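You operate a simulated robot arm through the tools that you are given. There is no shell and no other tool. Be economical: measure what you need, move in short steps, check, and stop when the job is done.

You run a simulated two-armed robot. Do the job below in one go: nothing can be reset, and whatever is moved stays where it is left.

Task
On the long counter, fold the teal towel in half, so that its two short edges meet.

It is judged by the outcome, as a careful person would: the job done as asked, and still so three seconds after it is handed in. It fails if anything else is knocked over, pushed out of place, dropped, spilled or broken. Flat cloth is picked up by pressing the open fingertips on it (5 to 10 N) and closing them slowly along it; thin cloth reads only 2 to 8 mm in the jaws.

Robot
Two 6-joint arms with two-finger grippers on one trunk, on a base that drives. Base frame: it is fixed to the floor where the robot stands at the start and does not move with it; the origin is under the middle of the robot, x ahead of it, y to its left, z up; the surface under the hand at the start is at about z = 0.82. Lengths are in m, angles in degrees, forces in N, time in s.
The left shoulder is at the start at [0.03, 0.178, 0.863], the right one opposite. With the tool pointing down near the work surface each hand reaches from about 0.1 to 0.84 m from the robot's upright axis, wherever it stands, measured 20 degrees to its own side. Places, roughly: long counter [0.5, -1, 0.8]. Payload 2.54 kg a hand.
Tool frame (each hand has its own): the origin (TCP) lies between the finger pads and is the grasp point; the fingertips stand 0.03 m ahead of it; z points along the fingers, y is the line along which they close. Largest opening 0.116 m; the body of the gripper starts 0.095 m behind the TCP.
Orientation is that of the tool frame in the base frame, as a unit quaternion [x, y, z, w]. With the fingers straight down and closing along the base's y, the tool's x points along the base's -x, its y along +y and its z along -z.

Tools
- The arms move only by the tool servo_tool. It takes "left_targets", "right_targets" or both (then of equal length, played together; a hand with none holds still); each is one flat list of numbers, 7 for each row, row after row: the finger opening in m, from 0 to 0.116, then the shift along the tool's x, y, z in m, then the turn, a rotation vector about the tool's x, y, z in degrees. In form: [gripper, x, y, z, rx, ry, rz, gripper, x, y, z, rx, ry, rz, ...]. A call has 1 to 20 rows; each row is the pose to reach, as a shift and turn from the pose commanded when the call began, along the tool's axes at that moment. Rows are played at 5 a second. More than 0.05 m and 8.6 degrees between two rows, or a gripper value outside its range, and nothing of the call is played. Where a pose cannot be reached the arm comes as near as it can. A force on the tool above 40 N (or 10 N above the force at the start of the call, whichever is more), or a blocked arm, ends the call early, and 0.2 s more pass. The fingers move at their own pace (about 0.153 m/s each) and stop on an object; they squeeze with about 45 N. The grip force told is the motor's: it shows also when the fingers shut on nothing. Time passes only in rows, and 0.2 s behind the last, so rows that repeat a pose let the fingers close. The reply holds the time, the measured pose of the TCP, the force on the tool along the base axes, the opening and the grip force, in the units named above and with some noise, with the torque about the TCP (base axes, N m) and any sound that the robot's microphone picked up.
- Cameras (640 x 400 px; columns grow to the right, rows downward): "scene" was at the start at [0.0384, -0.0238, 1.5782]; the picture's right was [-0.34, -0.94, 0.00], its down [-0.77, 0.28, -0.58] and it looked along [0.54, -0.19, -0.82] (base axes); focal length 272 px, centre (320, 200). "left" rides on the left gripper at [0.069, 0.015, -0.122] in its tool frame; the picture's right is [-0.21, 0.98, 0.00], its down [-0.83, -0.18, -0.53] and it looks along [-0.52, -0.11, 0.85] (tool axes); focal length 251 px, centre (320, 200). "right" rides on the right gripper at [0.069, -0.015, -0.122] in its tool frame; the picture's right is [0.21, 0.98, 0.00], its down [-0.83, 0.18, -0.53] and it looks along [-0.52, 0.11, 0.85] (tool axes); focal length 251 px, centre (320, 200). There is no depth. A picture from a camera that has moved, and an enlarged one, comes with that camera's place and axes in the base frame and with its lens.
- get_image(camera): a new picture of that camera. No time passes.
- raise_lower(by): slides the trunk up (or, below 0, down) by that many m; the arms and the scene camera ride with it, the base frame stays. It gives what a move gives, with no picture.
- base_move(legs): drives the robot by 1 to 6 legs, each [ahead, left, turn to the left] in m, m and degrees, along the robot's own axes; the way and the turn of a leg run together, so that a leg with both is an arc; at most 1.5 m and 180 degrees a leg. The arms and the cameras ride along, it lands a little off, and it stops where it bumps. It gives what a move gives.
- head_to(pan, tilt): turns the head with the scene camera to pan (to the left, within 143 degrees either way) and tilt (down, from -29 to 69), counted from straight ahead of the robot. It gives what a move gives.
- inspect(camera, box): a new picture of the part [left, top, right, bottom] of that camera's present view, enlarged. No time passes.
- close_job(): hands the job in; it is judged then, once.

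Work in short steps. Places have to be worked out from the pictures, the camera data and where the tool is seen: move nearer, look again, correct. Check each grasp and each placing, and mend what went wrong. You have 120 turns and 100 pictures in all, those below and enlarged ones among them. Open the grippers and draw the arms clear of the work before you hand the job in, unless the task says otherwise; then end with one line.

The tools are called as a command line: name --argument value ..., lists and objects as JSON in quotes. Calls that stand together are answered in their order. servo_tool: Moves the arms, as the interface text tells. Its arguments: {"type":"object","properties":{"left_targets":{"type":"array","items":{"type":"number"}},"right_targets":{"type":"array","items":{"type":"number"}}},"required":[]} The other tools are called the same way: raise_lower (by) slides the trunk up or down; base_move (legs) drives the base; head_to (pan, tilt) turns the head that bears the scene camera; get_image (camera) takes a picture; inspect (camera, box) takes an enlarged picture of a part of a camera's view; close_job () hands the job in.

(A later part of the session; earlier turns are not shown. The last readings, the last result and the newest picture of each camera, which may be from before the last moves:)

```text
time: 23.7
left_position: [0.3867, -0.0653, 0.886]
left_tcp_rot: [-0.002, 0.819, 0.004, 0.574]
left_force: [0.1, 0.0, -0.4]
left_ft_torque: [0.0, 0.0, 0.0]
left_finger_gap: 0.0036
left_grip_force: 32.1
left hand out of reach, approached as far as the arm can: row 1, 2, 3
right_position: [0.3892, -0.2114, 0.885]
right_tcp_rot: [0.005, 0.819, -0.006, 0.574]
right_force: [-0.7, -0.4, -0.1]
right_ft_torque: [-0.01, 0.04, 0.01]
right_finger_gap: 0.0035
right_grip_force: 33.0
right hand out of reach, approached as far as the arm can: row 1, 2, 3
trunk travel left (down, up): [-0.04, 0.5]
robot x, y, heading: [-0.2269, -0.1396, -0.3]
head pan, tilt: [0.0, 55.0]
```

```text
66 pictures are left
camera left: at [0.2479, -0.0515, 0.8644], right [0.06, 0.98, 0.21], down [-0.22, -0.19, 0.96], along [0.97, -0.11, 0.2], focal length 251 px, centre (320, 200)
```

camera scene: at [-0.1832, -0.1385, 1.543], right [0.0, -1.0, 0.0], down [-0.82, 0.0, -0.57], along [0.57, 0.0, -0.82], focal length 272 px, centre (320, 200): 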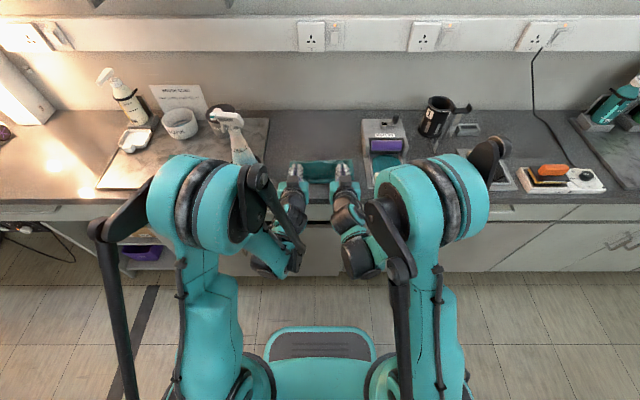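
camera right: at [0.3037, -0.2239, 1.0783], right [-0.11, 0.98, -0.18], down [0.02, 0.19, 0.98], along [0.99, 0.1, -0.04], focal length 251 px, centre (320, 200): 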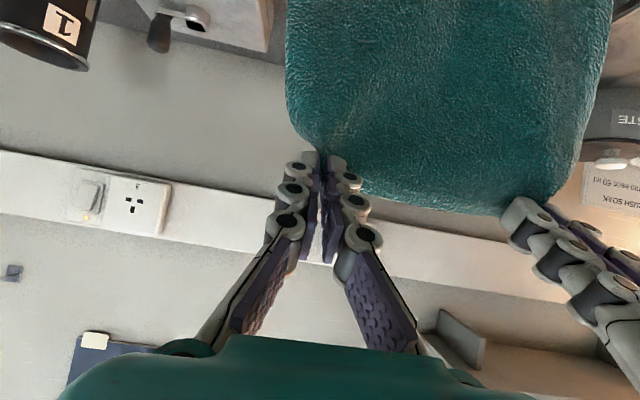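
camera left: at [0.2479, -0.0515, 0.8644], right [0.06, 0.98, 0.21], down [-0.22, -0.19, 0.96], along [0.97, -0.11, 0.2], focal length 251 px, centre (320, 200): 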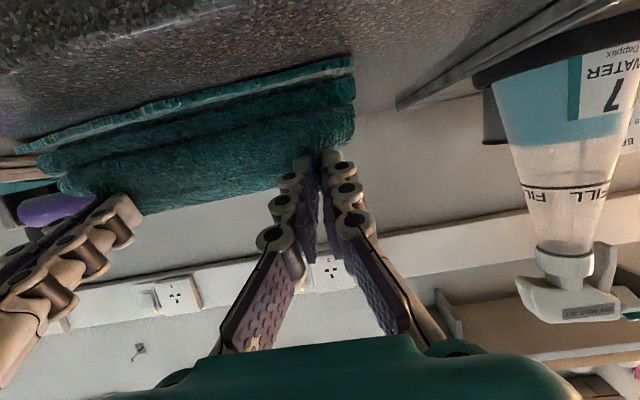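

Pitch is now 70° and the tips are about 4 cm above the layer. I'll back up about 1 cm so the edges line up, and lower the trunk the rest of the way.

base_move --legs '[[-0.012, 0, 0]]'

raise_lower --by -0.035

get_image --camera "left"

inspect --camera "scene" --box '[240, 110, 400, 210]'

```text
time: 24.4
left_position: [0.375, -0.0649, 0.8865]
left_tcp_rot: [-0.002, 0.819, 0.005, 0.574]
left_force: [0.0, 0.0, -0.5]
left_ft_torque: [-0.03, 0.02, -0.02]
left_finger_gap: 0.0036
left_grip_force: 31.4
right_position: [0.3747, -0.2111, 0.8863]
right_tcp_rot: [0.004, 0.819, -0.005, 0.574]
right_force: [-0.6, -0.5, -0.2]
right_ft_torque: [0.05, 0.02, 0.02]
right_finger_gap: 0.0036
right_grip_force: 32.4
trunk travel left (down, up): [-0.04, 0.5]
robot x, y, heading: [-0.2376, -0.1388, 0.0]
head pan, tilt: [0.0, 55.0]
```

```text
time: 25.2
left_position: [0.3749, -0.0651, 0.8512]
left_tcp_rot: [-0.001, 0.819, 0.004, 0.574]
left_force: [-0.8, -0.7, 1.6]
left_ft_torque: [-0.07, -0.04, -0.07]
left_finger_gap: 0.0036
left_grip_force: 33.0
right_position: [0.3753, -0.2111, 0.8502]
right_tcp_rot: [0.004, 0.819, -0.005, 0.574]
right_force: [-0.1, 0.6, 1.8]
right_ft_torque: [0.01, -0.02, -0.03]
right_finger_gap: 0.0031
right_grip_force: 32.3
trunk travel left (down, up): [-0.005, 0.535]
robot x, y, heading: [-0.2369, -0.1404, -0.3]
head pan, tilt: [0.0, 55.0]
```

```text
65 pictures are left
camera left: at [0.2358, -0.0516, 0.8298], right [0.06, 0.98, 0.21], down [-0.22, -0.19, 0.96], along [0.97, -0.11, 0.2], focal length 251 px, centre (320, 200)
```

left: 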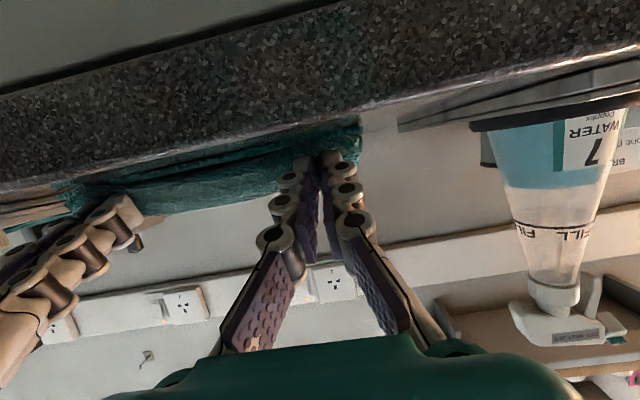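

```text
4.00 times, centred on (320, 160) of scene
camera zoom: at [-0.1955, -0.1385, 1.508], right [0.0, -1.0, 0.0], down [-0.82, 0.0, -0.57], along [0.57, 0.0, -0.82], focal length 1089 px, centre (320, 360)
```

zoom: 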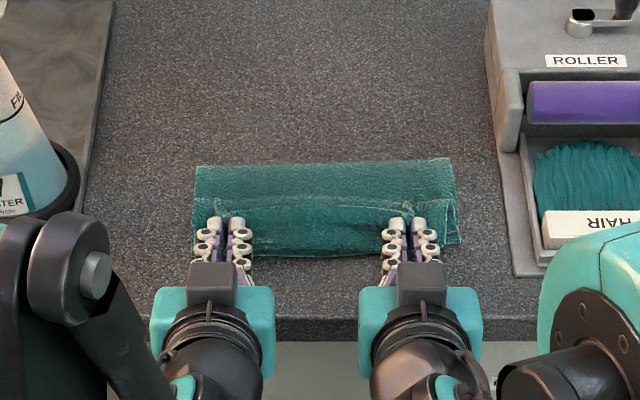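

The fold lies further forward than it should: it's at x≈0.49, and the midline is 0.538. So the upper layer has slack and has bulged toward me. While still holding the edge, I'll lift, go forward and lower so the loop rolls away, then pull the edge back low.

raise_lower --by 0.06

base_move --legs '[[0.09, 0, 0]]'

inspect --camera "scene" --box '[240, 110, 400, 210]'

get_image --camera "left"

```text
time: 26.2
left_position: [0.3746, -0.0645, 0.9119]
left_tcp_rot: [-0.003, 0.819, 0.005, 0.574]
left_force: [-0.2, 0.0, 0.6]
left_ft_torque: [-0.04, 0.02, -0.02]
left_finger_gap: 0.0038
left_grip_force: 32.9
right_position: [0.3757, -0.2107, 0.9104]
right_tcp_rot: [0.005, 0.819, -0.006, 0.574]
right_force: [0.0, 0.2, -0.7]
right_ft_torque: [0.0, 0.01, -0.01]
right_finger_gap: 0.0035
right_grip_force: 32.0
trunk travel left (down, up): [-0.065, 0.475]
robot x, y, heading: [-0.2367, -0.1401, -0.0]
head pan, tilt: [0.0, 55.0]
```

```text
time: 27.3
left_position: [0.4651, -0.0664, 0.9115]
left_tcp_rot: [-0.003, 0.82, 0.005, 0.573]
left_force: [-0.4, 0.3, -0.5]
left_ft_torque: [-0.07, 0.01, -0.01]
left_finger_gap: 0.0032
left_grip_force: 32.4
right_position: [0.4667, -0.2121, 0.909]
right_tcp_rot: [0.004, 0.82, -0.005, 0.572]
right_force: [0.4, -0.2, -0.3]
right_ft_torque: [0.01, 0.02, -0.01]
right_finger_gap: 0.0031
right_grip_force: 32.2
trunk travel left (down, up): [-0.065, 0.475]
robot x, y, heading: [-0.1483, -0.1408, -0.4]
head pan, tilt: [0.0, 55.0]
```

```text
4.00 times, centred on (320, 160) of scene
camera zoom: at [-0.1037, -0.1387, 1.5679], right [0.0, -1.0, 0.0], down [-0.82, 0.0, -0.57], along [0.57, 0.0, -0.82], focal length 1089 px, centre (320, 360)
```

zoom: 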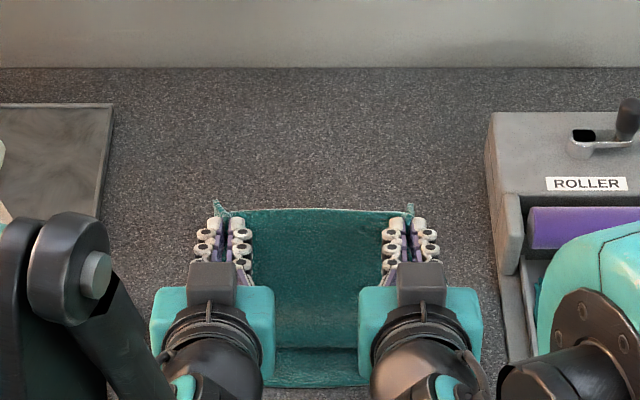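

```text
62 pictures are left
camera left: at [0.3266, -0.052, 0.8888], right [0.06, 0.98, 0.21], down [-0.22, -0.19, 0.96], along [0.97, -0.11, 0.2], focal length 251 px, centre (320, 200)
```

left: 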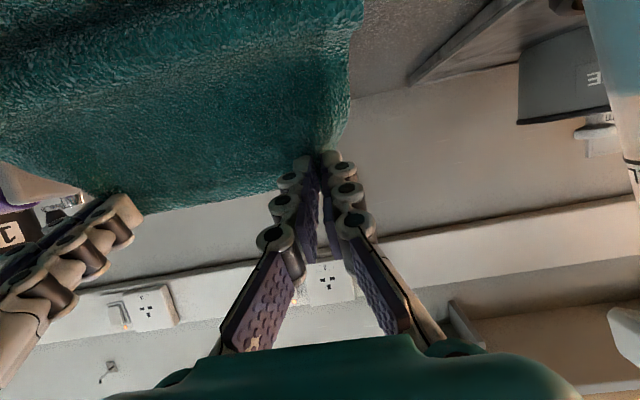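

The near edge is still at 0.39. Going forward while low only sags the cloth inward, so I'll redo it as a proper taut arc: lift until taut over the midline, then step back and down in small alternating steps.

raise_lower --by 0.055

base_move --legs '[[-0.032, 0, 0.3]]'

raise_lower --by -0.025

base_move --legs '[[-0.027, 0, 0]]'

raise_lower --by -0.03

inspect --camera "scene" --box '[240, 110, 400, 210]'

get_image --camera "left"

```text
time: 28.3
left_position: [0.4647, -0.0662, 0.9668]
left_tcp_rot: [-0.002, 0.819, 0.005, 0.573]
left_force: [-0.8, -0.2, 0.1]
left_ft_torque: [-0.02, 0.0, 0.0]
left_finger_gap: 0.0033
left_grip_force: 31.4
right_position: [0.4655, -0.2106, 0.965]
right_tcp_rot: [0.005, 0.819, -0.006, 0.574]
right_force: [-0.8, -0.4, 0.0]
right_ft_torque: [0.0, 0.04, -0.02]
right_finger_gap: 0.0036
right_grip_force: 32.6
trunk travel left (down, up): [-0.12, 0.42]
robot x, y, heading: [-0.1477, -0.1381, -0.1]
head pan, tilt: [0.0, 55.0]
```

```text
time: 29.1
left_position: [0.4302, -0.0621, 0.9678]
left_tcp_rot: [-0.005, 0.819, 0.006, 0.574]
left_force: [-0.8, -0.5, 0.3]
left_ft_torque: [-0.01, 0.04, 0.02]
left_finger_gap: 0.0035
left_grip_force: 32.6
right_position: [0.4335, -0.2073, 0.9674]
right_tcp_rot: [0.003, 0.819, -0.005, 0.574]
right_force: [-0.8, -0.2, 1.4]
right_ft_torque: [-0.01, 0.03, -0.01]
right_finger_gap: 0.0033
right_grip_force: 32.2
trunk travel left (down, up): [-0.12, 0.42]
robot x, y, heading: [-0.181, -0.1352, -0.0]
head pan, tilt: [0.0, 55.0]
```

```text
time: 29.8
left_position: [0.4318, -0.0628, 0.9419]
left_tcp_rot: [-0.004, 0.819, 0.006, 0.574]
left_force: [0.7, -0.7, -0.2]
left_ft_torque: [-0.01, 0.01, 0.02]
left_finger_gap: 0.004
left_grip_force: 32.5
right_position: [0.4339, -0.2078, 0.9402]
right_tcp_rot: [0.003, 0.819, -0.005, 0.573]
right_force: [0.5, -0.3, 0.1]
right_ft_torque: [-0.02, 0.02, -0.02]
right_finger_gap: 0.0036
right_grip_force: 32.5
trunk travel left (down, up): [-0.095, 0.445]
robot x, y, heading: [-0.183, -0.1355, 0.3]
head pan, tilt: [0.0, 55.0]
```

```text
time: 30.6
left_position: [0.4056, -0.0626, 0.9435]
left_tcp_rot: [-0.006, 0.819, 0.008, 0.574]
left_force: [-0.9, 0.7, -0.1]
left_ft_torque: [0.01, 0.03, -0.01]
left_finger_gap: 0.0034
left_grip_force: 33.2
right_position: [0.4055, -0.2083, 0.9411]
right_tcp_rot: [0.002, 0.819, -0.004, 0.574]
right_force: [-0.9, 1.1, 0.3]
right_ft_torque: [-0.02, 0.03, 0.0]
right_finger_gap: 0.0034
right_grip_force: 32.5
trunk travel left (down, up): [-0.095, 0.445]
robot x, y, heading: [-0.2072, -0.1388, 0.0]
head pan, tilt: [0.0, 55.0]
```

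```text
time: 31.4
left_position: [0.4057, -0.063, 0.9114]
left_tcp_rot: [-0.005, 0.819, 0.007, 0.574]
left_force: [-1.4, -0.8, 0.4]
left_ft_torque: [-0.01, 0.01, -0.03]
left_finger_gap: 0.0034
left_grip_force: 31.8
right_position: [0.4068, -0.2082, 0.9111]
right_tcp_rot: [0.003, 0.819, -0.004, 0.573]
right_force: [0.0, 0.8, 0.2]
right_ft_torque: [0.02, 0.01, -0.03]
right_finger_gap: 0.0033
right_grip_force: 32.5
trunk travel left (down, up): [-0.065, 0.475]
robot x, y, heading: [-0.2034, -0.1393, 0.3]
head pan, tilt: [0.0, 55.0]
```

```text
4.00 times, centred on (320, 160) of scene
camera zoom: at [-0.1645, -0.1385, 1.568], right [0.0, -1.0, 0.0], down [-0.82, 0.0, -0.57], along [0.57, 0.0, -0.82], focal length 1089 px, centre (320, 360)
```

zoom: 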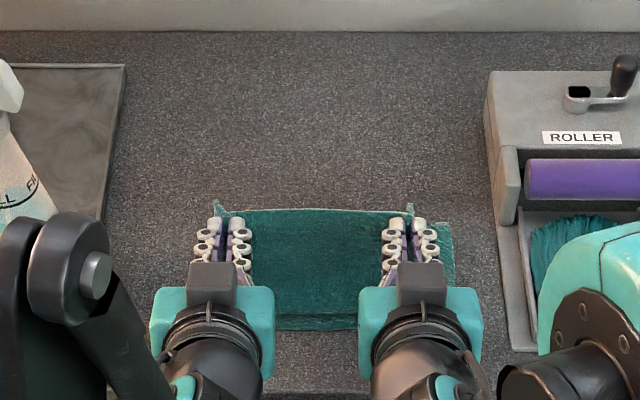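

```text
60 pictures are left
camera left: at [0.2662, -0.0494, 0.8898], right [0.06, 0.98, 0.21], down [-0.22, -0.19, 0.96], along [0.97, -0.1, 0.2], focal length 251 px, centre (320, 200)
```

left: 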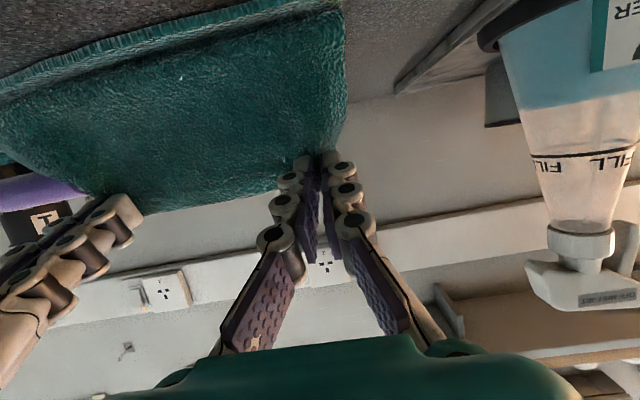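

At this height the cloth still sags in a curl near the fingers. I'll pull back until it's just taut, then lower and take up the slack at the bottom.

base_move --legs '[[-0.025, 0, 0]]'

raise_lower --by -0.03

base_move --legs '[[-0.015, 0, 0]]'

raise_lower --by -0.03

inspect --camera "scene" --box '[240, 110, 400, 210]'

get_image --camera "left"

```text
time: 32.2
left_position: [0.38, -0.0609, 0.9126]
left_tcp_rot: [-0.005, 0.819, 0.007, 0.574]
left_force: [0.0, -0.2, 0.4]
left_ft_torque: [0.0, 0.02, -0.04]
left_finger_gap: 0.0036
left_grip_force: 33.3
right_position: [0.3797, -0.208, 0.9116]
right_tcp_rot: [0.002, 0.819, -0.004, 0.574]
right_force: [-1.9, 1.2, -0.4]
right_ft_torque: [0.0, 0.03, 0.02]
right_finger_gap: 0.0034
right_grip_force: 32.1
trunk travel left (down, up): [-0.065, 0.475]
robot x, y, heading: [-0.2339, -0.1374, 0.1]
head pan, tilt: [0.0, 55.0]
```

```text
time: 32.9
left_position: [0.3799, -0.0625, 0.8814]
left_tcp_rot: [-0.005, 0.819, 0.008, 0.573]
left_force: [-0.5, 0.5, -0.6]
left_ft_torque: [0.01, 0.05, 0.02]
left_finger_gap: 0.0033
left_grip_force: 32.3
right_position: [0.3822, -0.2081, 0.8811]
right_tcp_rot: [0.003, 0.819, -0.005, 0.574]
right_force: [0.0, -0.3, 0.2]
right_ft_torque: [0.0, 0.02, 0.0]
right_finger_gap: 0.0033
right_grip_force: 32.7
trunk travel left (down, up): [-0.035, 0.505]
robot x, y, heading: [-0.2342, -0.1437, 0.2]
head pan, tilt: [0.0, 55.0]
```

```text
time: 33.7
left_position: [0.3648, -0.0635, 0.8823]
left_tcp_rot: [-0.005, 0.819, 0.007, 0.573]
left_force: [-0.3, 0.3, 0.8]
left_ft_torque: [0.0, 0.04, -0.02]
left_finger_gap: 0.0035
left_grip_force: 32.8
right_position: [0.3661, -0.2089, 0.8803]
right_tcp_rot: [0.002, 0.819, -0.004, 0.573]
right_force: [-1.0, -0.3, 0.3]
right_ft_torque: [-0.01, 0.01, -0.01]
right_finger_gap: 0.0037
right_grip_force: 32.6
trunk travel left (down, up): [-0.035, 0.505]
robot x, y, heading: [-0.2473, -0.1401, 0.5]
head pan, tilt: [0.0, 55.0]
```

```text
time: 34.5
left_position: [0.3653, -0.0615, 0.8508]
left_tcp_rot: [-0.005, 0.819, 0.007, 0.573]
left_force: [-0.5, -0.5, 0.6]
left_ft_torque: [0.01, 0.01, -0.02]
left_finger_gap: 0.0038
left_grip_force: 31.9
right_position: [0.3659, -0.2092, 0.8504]
right_tcp_rot: [0.002, 0.819, -0.004, 0.573]
right_force: [-0.3, 0.3, 0.5]
right_ft_torque: [-0.02, 0.01, 0.0]
right_finger_gap: 0.0032
right_grip_force: 33.1
trunk travel left (down, up): [-0.005, 0.535]
robot x, y, heading: [-0.247, -0.1419, 0.4]
head pan, tilt: [0.0, 55.0]
```

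```text
4.00 times, centred on (320, 160) of scene
camera zoom: at [-0.2041, -0.1387, 1.508], right [0.0, -1.0, 0.0], down [-0.82, 0.0, -0.57], along [0.57, 0.0, -0.82], focal length 1089 px, centre (320, 360)
```

zoom: 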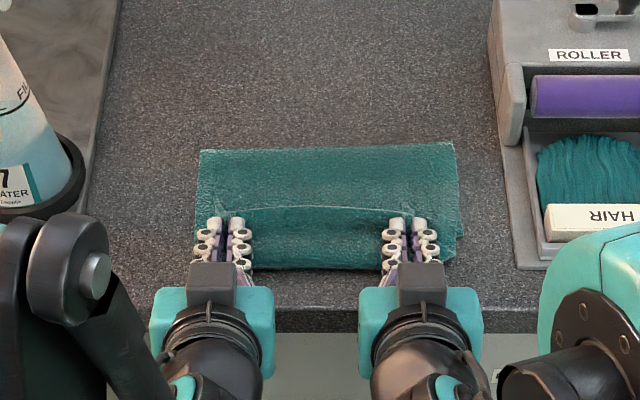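

```text
58 pictures are left
camera left: at [0.2264, -0.0495, 0.8298], right [0.06, 0.98, 0.21], down [-0.22, -0.19, 0.96], along [0.97, -0.1, 0.2], focal length 251 px, centre (320, 200)
```

left: 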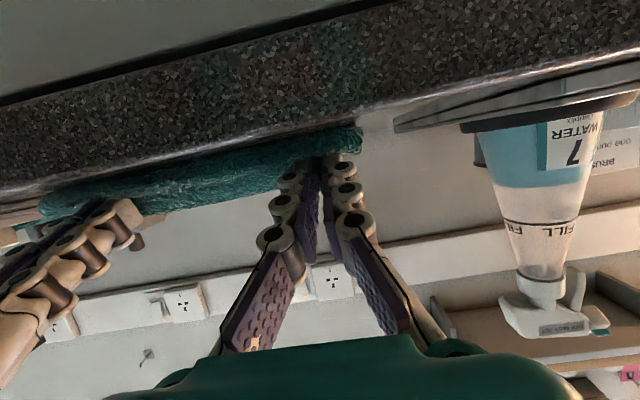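

The last 4 cm or so is curled back on top, and the midline fold is about 2 cm short. I'll raise again to re-tension over the midline, come down with the edge held about 6 cm inside the near edge so the fold line sits right, then uncurl by pulling back low.

raise_lower --by 0.1

base_move --legs '[[0.08, 0, -0.4]]'

raise_lower --by -0.04

base_move --legs '[[-0.02, 0, 0]]'

raise_lower --by -0.03

base_move --legs '[[-0.02, 0, 0]]'

raise_lower --by -0.025

inspect --camera "scene" --box '[240, 110, 400, 210]'

```text
time: 35.8
left_position: [0.3645, -0.0623, 0.9509]
left_tcp_rot: [-0.005, 0.819, 0.007, 0.574]
left_force: [-0.3, -1.0, -0.4]
left_ft_torque: [-0.02, -0.01, -0.04]
left_finger_gap: 0.0035
left_grip_force: 31.8
right_position: [0.3671, -0.208, 0.9502]
right_tcp_rot: [0.003, 0.819, -0.004, 0.573]
right_force: [-0.2, -0.2, -0.2]
right_ft_torque: [0.01, 0.03, -0.01]
right_finger_gap: 0.0033
right_grip_force: 32.7
trunk travel left (down, up): [-0.105, 0.435]
robot x, y, heading: [-0.2456, -0.1361, -0.0]
head pan, tilt: [0.0, 55.0]
```

```text
time: 36.9
left_position: [0.4475, -0.0676, 0.9505]
left_tcp_rot: [-0.001, 0.82, 0.004, 0.573]
left_force: [1.1, 0.1, 0.0]
left_ft_torque: [-0.06, -0.06, -0.05]
left_finger_gap: 0.0036
left_grip_force: 31.8
right_position: [0.4475, -0.2134, 0.9485]
right_tcp_rot: [0.005, 0.82, -0.006, 0.573]
right_force: [0.6, 0.9, -1.0]
right_ft_torque: [0.0, 0.0, 0.02]
right_finger_gap: 0.0035
right_grip_force: 32.1
trunk travel left (down, up): [-0.105, 0.435]
robot x, y, heading: [-0.1647, -0.1447, -0.6]
head pan, tilt: [0.0, 55.0]
```

```text
time: 37.7
left_position: [0.4465, -0.0674, 0.9116]
left_tcp_rot: [-0.002, 0.819, 0.005, 0.573]
left_force: [0.1, -0.6, 0.1]
left_ft_torque: [-0.04, -0.01, -0.04]
left_finger_gap: 0.0038
left_grip_force: 33.0
right_position: [0.4467, -0.2121, 0.9105]
right_tcp_rot: [0.006, 0.819, -0.007, 0.573]
right_force: [-0.7, 0.3, 0.2]
right_ft_torque: [0.0, 0.03, 0.01]
right_finger_gap: 0.0033
right_grip_force: 32.7
trunk travel left (down, up): [-0.065, 0.475]
robot x, y, heading: [-0.1687, -0.1391, -0.4]
head pan, tilt: [0.0, 55.0]
```

```text
time: 38.5
left_position: [0.4259, -0.0671, 0.9129]
left_tcp_rot: [-0.002, 0.819, 0.005, 0.574]
left_force: [-1.6, 0.0, 0.4]
left_ft_torque: [-0.02, 0.0, -0.02]
left_finger_gap: 0.0037
left_grip_force: 32.2
right_position: [0.4249, -0.2139, 0.9116]
right_tcp_rot: [0.006, 0.819, -0.007, 0.574]
right_force: [-0.5, 0.9, 0.7]
right_ft_torque: [-0.01, 0.02, 0.05]
right_finger_gap: 0.0035
right_grip_force: 32.2
trunk travel left (down, up): [-0.065, 0.475]
robot x, y, heading: [-0.1859, -0.1387, -0.2]
head pan, tilt: [0.0, 55.0]
```

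```text
time: 39.2
left_position: [0.4252, -0.0668, 0.8829]
left_tcp_rot: [-0.002, 0.819, 0.005, 0.573]
left_force: [-0.5, -0.7, -0.6]
left_ft_torque: [-0.03, 0.0, 0.0]
left_finger_gap: 0.0039
left_grip_force: 32.6
right_position: [0.4258, -0.2132, 0.8795]
right_tcp_rot: [0.006, 0.819, -0.007, 0.573]
right_force: [-0.2, 0.1, -0.3]
right_ft_torque: [-0.01, 0.03, 0.0]
right_finger_gap: 0.0035
right_grip_force: 32.5
trunk travel left (down, up): [-0.035, 0.505]
robot x, y, heading: [-0.1869, -0.1403, -0.4]
head pan, tilt: [0.0, 55.0]
```

```text
time: 40.0
left_position: [0.4057, -0.0673, 0.8825]
left_tcp_rot: [-0.002, 0.819, 0.005, 0.573]
left_force: [0.4, 0.1, 0.3]
left_ft_torque: [-0.01, -0.02, -0.03]
left_finger_gap: 0.0035
left_grip_force: 33.1
right_position: [0.4057, -0.2136, 0.8809]
right_tcp_rot: [0.005, 0.818, -0.006, 0.575]
right_force: [0.0, 0.7, -0.1]
right_ft_torque: [0.0, 0.03, 0.01]
right_finger_gap: 0.0033
right_grip_force: 32.8
trunk travel left (down, up): [-0.035, 0.505]
robot x, y, heading: [-0.2065, -0.1411, -0.1]
head pan, tilt: [0.0, 55.0]
```

```text
time: 40.7
left_position: [0.4062, -0.0674, 0.8573]
left_tcp_rot: [-0.001, 0.819, 0.004, 0.574]
left_force: [0.7, -1.0, 2.6]
left_ft_torque: [-0.04, -0.05, -0.01]
left_finger_gap: 0.0037
left_grip_force: 32.5
right_position: [0.4071, -0.2145, 0.8551]
right_tcp_rot: [0.006, 0.819, -0.006, 0.573]
right_force: [0.8, 0.4, 1.8]
right_ft_torque: [0.0, -0.06, 0.06]
right_finger_gap: 0.0032
right_grip_force: 32.4
trunk travel left (down, up): [-0.01, 0.53]
robot x, y, heading: [-0.207, -0.1386, -0.1]
head pan, tilt: [0.0, 55.0]
```

```text
4.00 times, centred on (320, 160) of scene
camera zoom: at [-0.1639, -0.1388, 1.513], right [0.0, -1.0, 0.0], down [-0.82, 0.0, -0.57], along [0.57, 0.0, -0.82], focal length 1089 px, centre (320, 360)
```

zoom: 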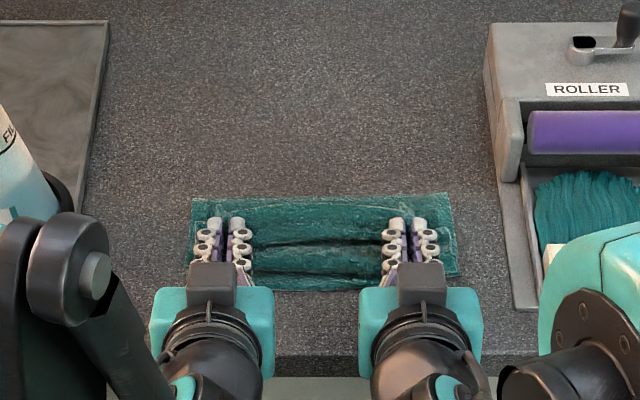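

Lowering inside the edge only made extra folds. I'll lift again to re-tension and check where the near edge really is.

raise_lower --by 0.1

base_move --legs '[[0.04, 0, 0]]'

inspect --camera "scene" --box '[240, 120, 400, 220]'

get_image --camera "left"

```text
time: 42.0
left_position: [0.4072, -0.0661, 0.956]
left_tcp_rot: [-0.001, 0.819, 0.004, 0.574]
left_force: [0.0, 0.0, -0.2]
left_ft_torque: [-0.03, 0.02, -0.04]
left_finger_gap: 0.0037
left_grip_force: 32.0
right_position: [0.4064, -0.2128, 0.9549]
right_tcp_rot: [0.006, 0.819, -0.007, 0.573]
right_force: [0.1, 0.6, -0.5]
right_ft_torque: [0.0, 0.02, -0.03]
right_finger_gap: 0.0036
right_grip_force: 32.7
trunk travel left (down, up): [-0.11, 0.43]
robot x, y, heading: [-0.2066, -0.1427, -0.5]
head pan, tilt: [0.0, 55.0]
```

```text
time: 42.9
left_position: [0.4485, -0.0673, 0.9563]
left_tcp_rot: [-0.002, 0.819, 0.005, 0.573]
left_force: [1.1, -0.3, 0.5]
left_ft_torque: [-0.03, 0.02, -0.03]
left_finger_gap: 0.0033
left_grip_force: 32.2
right_position: [0.4481, -0.2124, 0.9532]
right_tcp_rot: [0.006, 0.82, -0.006, 0.573]
right_force: [0.9, 0.4, -0.3]
right_ft_torque: [-0.01, 0.01, 0.0]
right_finger_gap: 0.0033
right_grip_force: 32.5
trunk travel left (down, up): [-0.11, 0.43]
robot x, y, heading: [-0.1658, -0.1421, -0.4]
head pan, tilt: [0.0, 55.0]
```

```text
4.00 times, centred on (320, 170) of scene
camera zoom: at [-0.1208, -0.139, 1.6128], right [0.0, -1.0, 0.0], down [-0.82, 0.0, -0.57], along [0.57, 0.0, -0.82], focal length 1089 px, centre (320, 320)
```

zoom: 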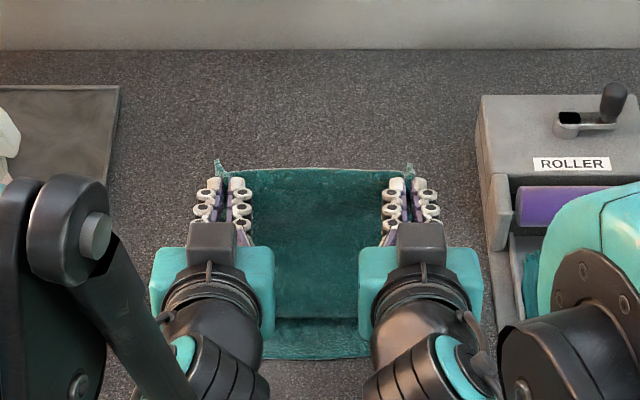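

```text
55 pictures are left
camera left: at [0.309, -0.0532, 0.9338], right [0.07, 0.98, 0.21], down [-0.22, -0.19, 0.96], along [0.97, -0.11, 0.2], focal length 251 px, centre (320, 200)
```

left: 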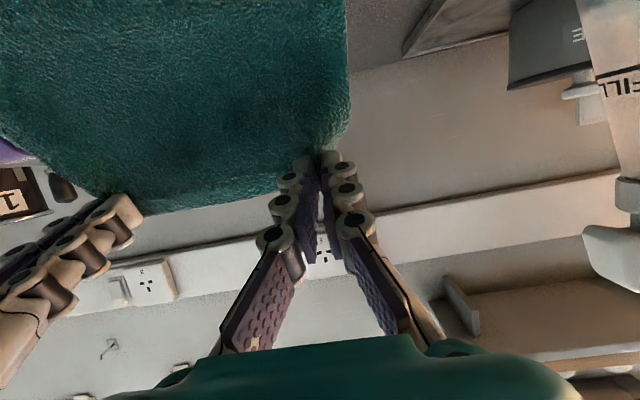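

The near edge is still at 0.391. The cloth leaves the fingers stiffly along the tool direction, so more pitch helps. I'll extend forward to hang the edge over the midline (x≈0.54) while pitching to 85°.

servo_tool --left_targets '[0, -0.0114, 0, 0.0313, 0, -5, 0, 0, -0.0228, 0, 0.0627, 0, -10, 0, 0, -0.0342, 0, 0.094, 0, -15, 0]' --right_targets '[0, -0.0114, 0, 0.0313, 0, -5, 0, 0, -0.0228, 0, 0.0627, 0, -10, 0, 0, -0.0342, 0, 0.094, 0, -15, 0]'

get_image --camera "scene"

```text
time: 43.7
left_position: [0.5484, -0.0663, 0.9533]
left_tcp_rot: [0.0, 0.738, 0.004, 0.674]
left_force: [0.4, -0.2, 0.2]
left_ft_torque: [-0.02, 0.05, -0.04]
left_finger_gap: 0.0036
left_grip_force: 33.0
right_position: [0.5485, -0.214, 0.9527]
right_tcp_rot: [0.005, 0.738, -0.007, 0.675]
right_force: [0.3, 0.5, 0.3]
right_ft_torque: [-0.01, 0.02, 0.02]
right_finger_gap: 0.0034
right_grip_force: 32.7
trunk travel left (down, up): [-0.11, 0.43]
robot x, y, heading: [-0.1689, -0.1398, -0.0]
head pan, tilt: [0.0, 55.0]
```

```text
54 pictures are left
camera scene: at [-0.1205, -0.139, 1.6128], right [0.0, -1.0, 0.0], down [-0.82, 0.0, -0.57], along [0.57, 0.0, -0.82], focal length 272 px, centre (320, 200)
```

scene: 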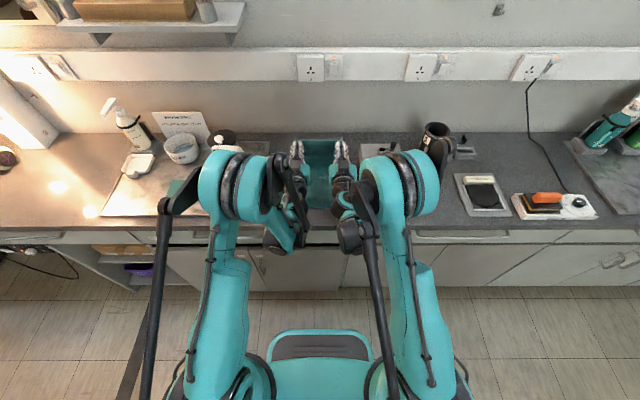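

85° is reachable out here, so the cloth now leaves the fingers almost straight down. I'll follow the taut arc back and down in small steps.

base_move --legs '[[-0.085, 0, 0]]'

raise_lower --by -0.01

base_move --legs '[[-0.02, 0, 0]]'

raise_lower --by -0.015

base_move --legs '[[-0.02, 0, 0]]'

raise_lower --by -0.02

inspect --camera "scene" --box '[240, 100, 400, 200]'

get_image --camera "left"

```text
time: 44.8
left_position: [0.4603, -0.0662, 0.9567]
left_tcp_rot: [-0.001, 0.737, 0.005, 0.676]
left_force: [0.5, -0.3, 0.4]
left_ft_torque: [0.02, 0.03, -0.05]
left_finger_gap: 0.0035
left_grip_force: 32.9
right_position: [0.4597, -0.2129, 0.9561]
right_tcp_rot: [0.004, 0.737, -0.006, 0.676]
right_force: [0.1, 0.2, -0.3]
right_ft_torque: [0.01, 0.05, 0.03]
right_finger_gap: 0.0033
right_grip_force: 32.4
trunk travel left (down, up): [-0.11, 0.43]
robot x, y, heading: [-0.2548, -0.1361, 0.1]
head pan, tilt: [0.0, 55.0]
```

```text
time: 45.4
left_position: [0.4615, -0.066, 0.9456]
left_tcp_rot: [-0.001, 0.737, 0.005, 0.676]
left_force: [-0.6, -1.2, -0.9]
left_ft_torque: [0.01, 0.02, -0.04]
left_finger_gap: 0.0037
left_grip_force: 32.1
right_position: [0.4618, -0.214, 0.944]
right_tcp_rot: [0.004, 0.738, -0.007, 0.675]
right_force: [0.4, 0.9, 0.3]
right_ft_torque: [-0.01, 0.0, 0.03]
right_finger_gap: 0.0034
right_grip_force: 32.7
trunk travel left (down, up): [-0.1, 0.44]
robot x, y, heading: [-0.2504, -0.1395, -0.1]
head pan, tilt: [0.0, 55.0]
```

```text
time: 46.2
left_position: [0.44, -0.0659, 0.946]
left_tcp_rot: [-0.001, 0.737, 0.005, 0.676]
left_force: [-1.4, -2.5, 0.3]
left_ft_torque: [-0.05, 0.01, -0.05]
left_finger_gap: 0.0035
left_grip_force: 32.6
right_position: [0.4412, -0.2132, 0.9458]
right_tcp_rot: [0.004, 0.737, -0.006, 0.676]
right_force: [-0.5, 1.3, -0.3]
right_ft_torque: [0.01, 0.05, 0.04]
right_finger_gap: 0.0034
right_grip_force: 31.4
trunk travel left (down, up): [-0.1, 0.44]
robot x, y, heading: [-0.2747, -0.1379, -0.2]
head pan, tilt: [0.0, 55.0]
```

```text
time: 46.8
left_position: [0.4418, -0.0659, 0.931]
left_tcp_rot: [-0.002, 0.738, 0.006, 0.675]
left_force: [0.0, -0.5, -0.3]
left_ft_torque: [-0.05, 0.02, -0.04]
left_finger_gap: 0.0037
left_grip_force: 32.4
right_position: [0.4405, -0.2139, 0.9295]
right_tcp_rot: [0.004, 0.737, -0.007, 0.676]
right_force: [0.3, 0.3, -0.6]
right_ft_torque: [-0.03, 0.0, 0.08]
right_finger_gap: 0.0035
right_grip_force: 32.9
trunk travel left (down, up): [-0.085, 0.455]
robot x, y, heading: [-0.2703, -0.1393, -0.2]
head pan, tilt: [0.0, 55.0]
```

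```text
time: 47.6
left_position: [0.4189, -0.0656, 0.9313]
left_tcp_rot: [-0.001, 0.737, 0.005, 0.676]
left_force: [-0.8, -0.5, -0.1]
left_ft_torque: [-0.05, 0.07, -0.03]
left_finger_gap: 0.0037
left_grip_force: 32.7
right_position: [0.4191, -0.2135, 0.9305]
right_tcp_rot: [0.004, 0.736, -0.006, 0.676]
right_force: [0.3, 0.7, -0.6]
right_ft_torque: [0.0, 0.04, 0.02]
right_finger_gap: 0.0036
right_grip_force: 32.6
trunk travel left (down, up): [-0.085, 0.455]
robot x, y, heading: [-0.2908, -0.1394, -0.2]
head pan, tilt: [0.0, 55.0]
```

```text
time: 48.3
left_position: [0.4208, -0.0666, 0.91]
left_tcp_rot: [-0.001, 0.737, 0.005, 0.675]
left_force: [0.1, -1.2, 0.3]
left_ft_torque: [-0.02, 0.04, -0.02]
left_finger_gap: 0.0037
left_grip_force: 32.7
right_position: [0.421, -0.2117, 0.9098]
right_tcp_rot: [0.005, 0.737, -0.007, 0.676]
right_force: [-0.1, 0.7, -0.5]
right_ft_torque: [-0.01, 0.05, 0.03]
right_finger_gap: 0.0032
right_grip_force: 32.7
trunk travel left (down, up): [-0.065, 0.475]
robot x, y, heading: [-0.2937, -0.1403, -0.3]
head pan, tilt: [0.0, 55.0]
```

```text
4.00 times, centred on (320, 150) of scene
camera zoom: at [-0.249, -0.1385, 1.568], right [0.0, -1.0, 0.0], down [-0.82, 0.0, -0.57], along [0.57, 0.0, -0.82], focal length 1089 px, centre (320, 400)
```

zoom: 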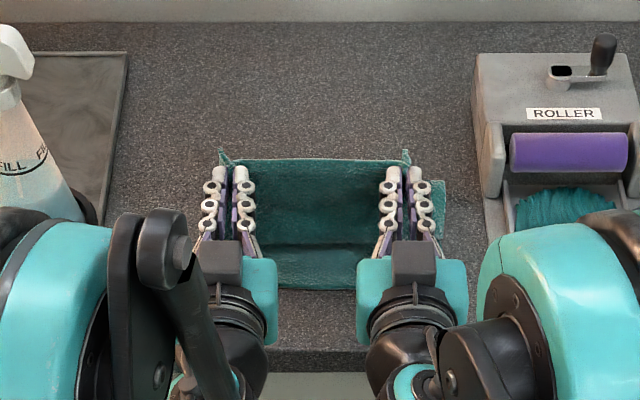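

```text
52 pictures are left
camera left: at [0.2923, -0.0514, 0.8541], right [0.01, 0.98, 0.22], down [-0.46, -0.19, 0.87], along [0.89, -0.11, 0.44], focal length 251 px, centre (320, 200)
```

left: 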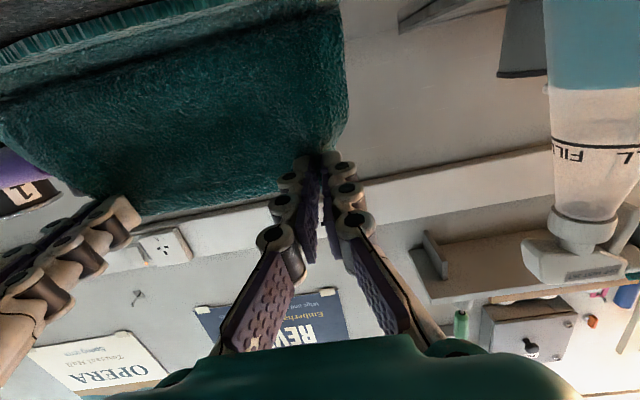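

The cloth now hangs straight down and the near edge is at 0.394. I'll keep backing and lowering.

base_move --legs '[[-0.03, 0, 0.2]]'

raise_lower --by -0.03

base_move --legs '[[-0.012, 0, 0]]'

raise_lower --by -0.03

inspect --camera "scene" --box '[240, 80, 400, 180]'

get_image --camera "left"

```text
time: 49.1
left_position: [0.3894, -0.064, 0.9125]
left_tcp_rot: [-0.002, 0.738, 0.006, 0.675]
left_force: [-0.4, -1.5, -0.3]
left_ft_torque: [-0.05, 0.04, -0.06]
left_finger_gap: 0.0034
left_grip_force: 32.5
right_position: [0.3892, -0.2114, 0.9099]
right_tcp_rot: [0.002, 0.736, -0.005, 0.676]
right_force: [-2.2, 0.2, 0.4]
right_ft_torque: [-0.01, 0.06, 0.04]
right_finger_gap: 0.0033
right_grip_force: 32.4
trunk travel left (down, up): [-0.065, 0.475]
robot x, y, heading: [-0.3208, -0.1377, 0.0]
head pan, tilt: [0.0, 55.0]
```

```text
time: 49.9
left_position: [0.3893, -0.0625, 0.8809]
left_tcp_rot: [-0.003, 0.737, 0.007, 0.675]
left_force: [-0.4, -0.1, 0.5]
left_ft_torque: [-0.05, 0.01, -0.06]
left_finger_gap: 0.0037
left_grip_force: 32.4
right_position: [0.3915, -0.2113, 0.8808]
right_tcp_rot: [0.003, 0.737, -0.006, 0.676]
right_force: [-0.6, 1.7, -0.2]
right_ft_torque: [0.0, 0.01, 0.02]
right_finger_gap: 0.0032
right_grip_force: 32.7
trunk travel left (down, up): [-0.035, 0.505]
robot x, y, heading: [-0.3196, -0.1389, 0.1]
head pan, tilt: [0.0, 55.0]
```

```text
time: 50.6
left_position: [0.3779, -0.0635, 0.8816]
left_tcp_rot: [-0.004, 0.737, 0.007, 0.676]
left_force: [-0.5, -0.5, 0.8]
left_ft_torque: [-0.02, 0.05, -0.04]
left_finger_gap: 0.0036
left_grip_force: 32.8
right_position: [0.3772, -0.2106, 0.8803]
right_tcp_rot: [0.003, 0.737, -0.005, 0.675]
right_force: [-0.8, 0.9, 0.8]
right_ft_torque: [-0.03, 0.05, 0.01]
right_finger_gap: 0.0034
right_grip_force: 31.9
trunk travel left (down, up): [-0.035, 0.505]
robot x, y, heading: [-0.3308, -0.1376, 0.2]
head pan, tilt: [0.0, 55.0]
```

```text
time: 51.4
left_position: [0.3782, -0.0638, 0.8523]
left_tcp_rot: [-0.003, 0.737, 0.006, 0.676]
left_force: [-0.2, -0.4, 0.9]
left_ft_torque: [-0.04, 0.04, -0.02]
left_finger_gap: 0.0036
left_grip_force: 32.8
right_position: [0.3787, -0.2111, 0.85]
right_tcp_rot: [0.004, 0.737, -0.006, 0.675]
right_force: [0.1, 0.7, 0.7]
right_ft_torque: [0.02, 0.02, 0.0]
right_finger_gap: 0.0033
right_grip_force: 32.4
trunk travel left (down, up): [-0.005, 0.535]
robot x, y, heading: [-0.3338, -0.1375, -0.1]
head pan, tilt: [0.0, 55.0]
```

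```text
4.00 times, centred on (320, 130) of scene
camera zoom: at [-0.2914, -0.1383, 1.508], right [0.0, -1.0, 0.0], down [-0.82, 0.0, -0.57], along [0.57, 0.0, -0.82], focal length 1089 px, centre (320, 480)
```

zoom: 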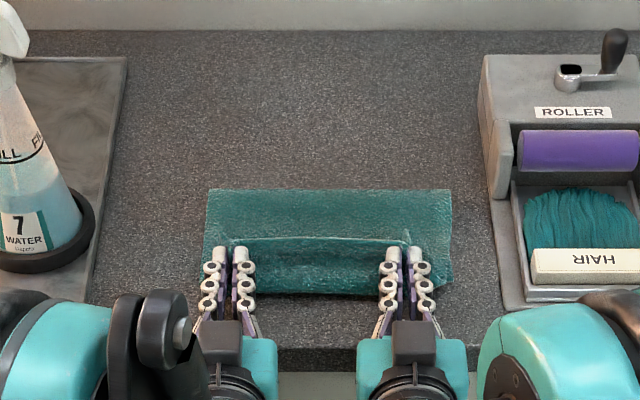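

```text
50 pictures are left
camera left: at [0.2495, -0.0494, 0.7942], right [0.01, 0.98, 0.22], down [-0.46, -0.19, 0.87], along [0.89, -0.11, 0.45], focal length 251 px, centre (320, 200)
```

left: 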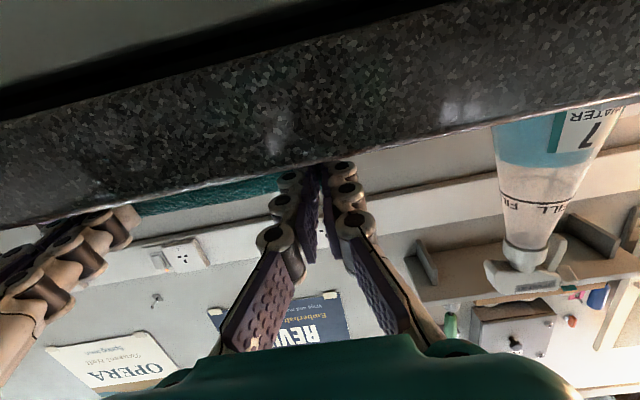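

The fold is now at x≈0.52, with only the last 3 cm or so curled under the fingers. I'll pull back low by 3.5 cm to uncurl it.

base_move --legs '[[-0.035, 0, 0]]'

inspect --camera "scene" --box '[240, 70, 400, 170]'

```text
time: 52.2
left_position: [0.343, -0.0635, 0.852]
left_tcp_rot: [-0.002, 0.737, 0.006, 0.676]
left_force: [-0.8, -0.3, 0.4]
left_ft_torque: [0.0, 0.05, -0.06]
left_finger_gap: 0.0035
left_grip_force: 33.0
right_position: [0.3433, -0.2112, 0.8506]
right_tcp_rot: [0.003, 0.738, -0.005, 0.675]
right_force: [0.0, -0.1, -0.8]
right_ft_torque: [0.0, 0.04, 0.02]
right_finger_gap: 0.0033
right_grip_force: 32.4
trunk travel left (down, up): [-0.005, 0.535]
robot x, y, heading: [-0.3659, -0.1397, -0.0]
head pan, tilt: [0.0, 55.0]
```

```text
4.00 times, centred on (320, 120) of scene
camera zoom: at [-0.3276, -0.1383, 1.508], right [0.0, -1.0, 0.0], down [-0.82, 0.0, -0.57], along [0.57, 0.0, -0.82], focal length 1089 px, centre (320, 520)
```

zoom: 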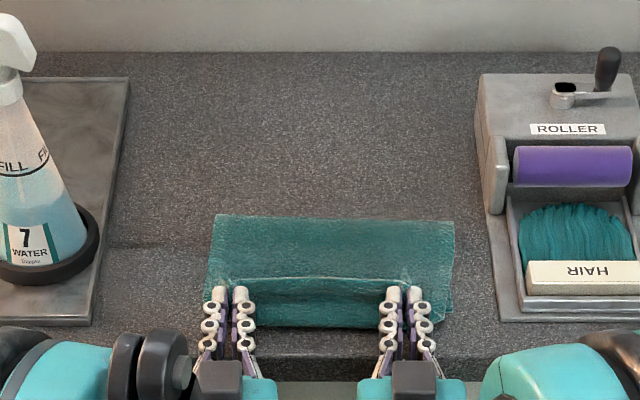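

Pulling low just slid the whole towel 3 cm, so the curl must be undone at the fingers instead. I'll lift a bit and pitch beyond 90°, which makes the free edge lean toward me.

raise_lower --by 0.06

servo_tool --left_targets '[0, 0, 0, 0, 0, -7, 0, 0, 0, 0, 0, 0, -14, 0]' --right_targets '[0, 0, 0, 0, 0, -7, 0, 0, 0, 0, 0, 0, -14, 0]'

```text
time: 53.2
left_position: [0.3432, -0.0636, 0.9106]
left_tcp_rot: [-0.003, 0.738, 0.006, 0.675]
left_force: [0.2, -0.9, -0.5]
left_ft_torque: [-0.02, 0.02, -0.06]
left_finger_gap: 0.0034
left_grip_force: 32.6
right_position: [0.3438, -0.2115, 0.9096]
right_tcp_rot: [0.004, 0.737, -0.006, 0.676]
right_force: [0.0, 0.6, -1.0]
right_ft_torque: [0.01, 0.02, 0.02]
right_finger_gap: 0.0034
right_grip_force: 32.3
trunk travel left (down, up): [-0.065, 0.475]
robot x, y, heading: [-0.3692, -0.14, -0.1]
head pan, tilt: [0.0, 55.0]
```

```text
time: 53.8
left_position: [0.3661, -0.0689, 0.9245]
left_tcp_rot: [-0.001, 0.65, 0.005, 0.76]
left_force: [0.1, 0.2, -0.2]
left_ft_torque: [0.0, 0.02, -0.02]
left_finger_gap: 0.0035
left_grip_force: 32.7
left hand out of reach, approached as far as the arm can: row 1, 2
right_position: [0.3658, -0.2058, 0.9232]
right_tcp_rot: [0.004, 0.649, -0.007, 0.761]
right_force: [0.3, 0.6, -0.9]
right_ft_torque: [-0.02, 0.01, -0.01]
right_finger_gap: 0.0033
right_grip_force: 32.4
right hand out of reach, approached as far as the arm can: row 1, 2
trunk travel left (down, up): [-0.065, 0.475]
robot x, y, heading: [-0.3682, -0.1354, 0.1]
head pan, tilt: [0.0, 55.0]
```

The pitch is 99° now. I'll extend forward 6 cm and add 8° more.

servo_tool --left_targets '[0, 0.0116, 0.003, 0.0285, 0, -4, 0, 0, 0.0232, 0.005, 0.0571, 0, -8, 0]' --right_targets '[0, 0.0116, -0.003, 0.0285, 0, -4, 0, 0, 0.0232, -0.005, 0.0571, 0, -8, 0]'

inspect --camera "scene" --box '[240, 70, 400, 170]'

```text
time: 54.4
left_position: [0.4139, -0.0642, 0.9128]
left_tcp_rot: [0.001, 0.601, 0.005, 0.799]
left_force: [-14.8, 1.2, -2.5]
left_ft_torque: [0.12, 1.47, 0.02]
left_finger_gap: 0.0039
left_grip_force: 32.5
right_position: [0.4135, -0.2106, 0.9112]
right_tcp_rot: [0.001, 0.6, -0.006, 0.8]
right_force: [-15.8, -1.6, -3.2]
right_ft_torque: [-0.2, 1.54, -0.01]
right_finger_gap: 0.0032
right_grip_force: 32.1
trunk travel left (down, up): [-0.065, 0.475]
robot x, y, heading: [-0.371, -0.1367, -0.1]
head pan, tilt: [0.0, 55.0]
stopped in row 2 (left hand): the force on the tool passed its limit at 93 N (the readings are from after the stop); the commanded pose is now the measured one
```

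```text
4.00 times, centred on (320, 120) of scene
camera zoom: at [-0.329, -0.1383, 1.5682], right [0.0, -1.0, 0.0], down [-0.82, 0.0, -0.57], along [0.57, 0.0, -0.82], focal length 1089 px, centre (320, 520)
```

zoom: 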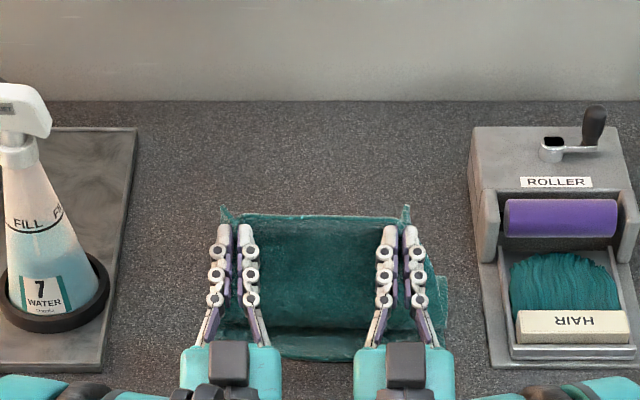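

The low-hanging hand cameras touched the counter edge. I'll back the base off right away.

base_move --legs '[[-0.04, 0, 0]]'

get_image --camera "left"

inspect --camera "scene" --box '[220, 60, 420, 185]'

```text
time: 55.3
left_position: [0.3765, -0.0632, 0.9131]
left_tcp_rot: [0.0, 0.6, 0.005, 0.8]
left_force: [-1.0, -0.7, 1.1]
left_ft_torque: [-0.04, 0.04, -0.02]
left_finger_gap: 0.0036
left_grip_force: 32.9
right_position: [0.3757, -0.2115, 0.911]
right_tcp_rot: [0.001, 0.6, -0.006, 0.8]
right_force: [-0.4, -0.4, 0.3]
right_ft_torque: [-0.04, 0.04, -0.01]
right_finger_gap: 0.0036
right_grip_force: 32.3
trunk travel left (down, up): [-0.065, 0.475]
robot x, y, heading: [-0.408, -0.1413, -0.1]
head pan, tilt: [0.0, 55.0]
```

```text
47 pictures are left
camera left: at [0.2777, -0.0493, 0.8133], right [-0.07, 0.97, 0.21], down [-0.74, -0.19, 0.64], along [0.67, -0.11, 0.74], focal length 251 px, centre (320, 200)
```

left: 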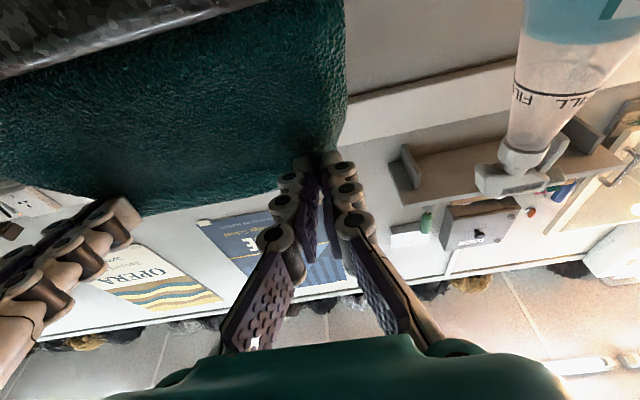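

```text
3.20 times, centred on (320, 122) of scene
camera zoom: at [-0.3679, -0.1383, 1.5681], right [0.0, -1.0, 0.0], down [-0.82, 0.0, -0.57], along [0.57, 0.0, -0.82], focal length 871 px, centre (320, 448)
```

zoom: 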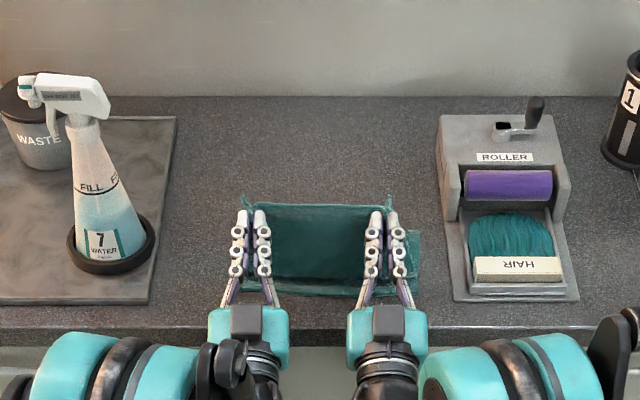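

Everything is standing and nothing shifted. The pitch is 106°, the edge leans toward me and the cloth looks taut. I'll lower straight down.

raise_lower --by -0.035

raise_lower --by -0.028

inspect --camera "scene" --box '[240, 60, 400, 160]'

get_image --camera "right"

```text
time: 56.1
left_position: [0.3774, -0.0643, 0.8763]
left_tcp_rot: [0.001, 0.601, 0.005, 0.799]
left_force: [-0.2, -1.0, 0.0]
left_ft_torque: [-0.01, 0.04, -0.04]
left_finger_gap: 0.0037
left_grip_force: 32.5
right_position: [0.3773, -0.211, 0.8759]
right_tcp_rot: [0.0, 0.6, -0.005, 0.8]
right_force: [-0.1, 0.4, 0.6]
right_ft_torque: [0.01, 0.01, 0.0]
right_finger_gap: 0.0035
right_grip_force: 32.9
trunk travel left (down, up): [-0.03, 0.51]
robot x, y, heading: [-0.4095, -0.1376, -0.5]
head pan, tilt: [0.0, 55.0]
```

```text
time: 56.8
left_position: [0.377, -0.0635, 0.8485]
left_tcp_rot: [0.0, 0.6, 0.006, 0.8]
left_force: [-0.1, -0.7, -0.1]
left_ft_torque: [-0.03, 0.03, -0.04]
left_finger_gap: 0.0039
left_grip_force: 32.7
right_position: [0.3776, -0.2113, 0.8466]
right_tcp_rot: [0.001, 0.6, -0.005, 0.8]
right_force: [0.0, 0.5, -0.4]
right_ft_torque: [0.02, 0.0, 0.01]
right_finger_gap: 0.0033
right_grip_force: 32.7
trunk travel left (down, up): [-0.002, 0.538]
robot x, y, heading: [-0.411, -0.1391, 0.1]
head pan, tilt: [0.0, 55.0]
```

```text
4.00 times, centred on (320, 110) of scene
camera zoom: at [-0.3659, -0.1384, 1.505], right [0.0, -1.0, 0.0], down [-0.82, 0.0, -0.57], along [0.57, 0.0, -0.82], focal length 1089 px, centre (320, 560)
```

zoom: 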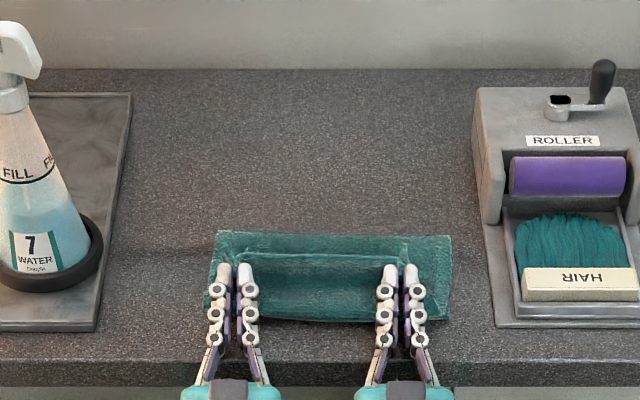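

```text
44 pictures are left
camera right: at [0.2785, -0.2253, 0.7473], right [0.07, 0.97, -0.21], down [-0.74, 0.19, 0.64], along [0.67, 0.11, 0.74], focal length 251 px, centre (320, 200)
```

right: 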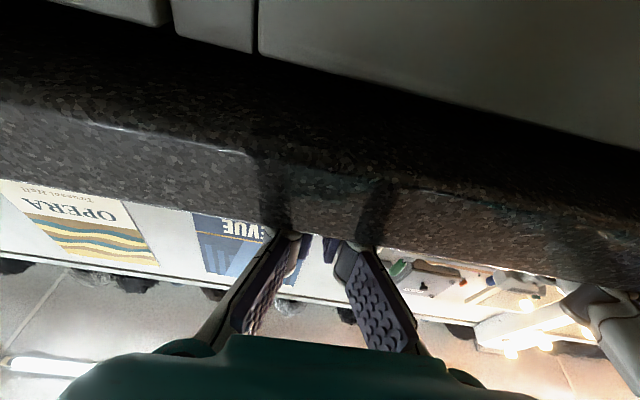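

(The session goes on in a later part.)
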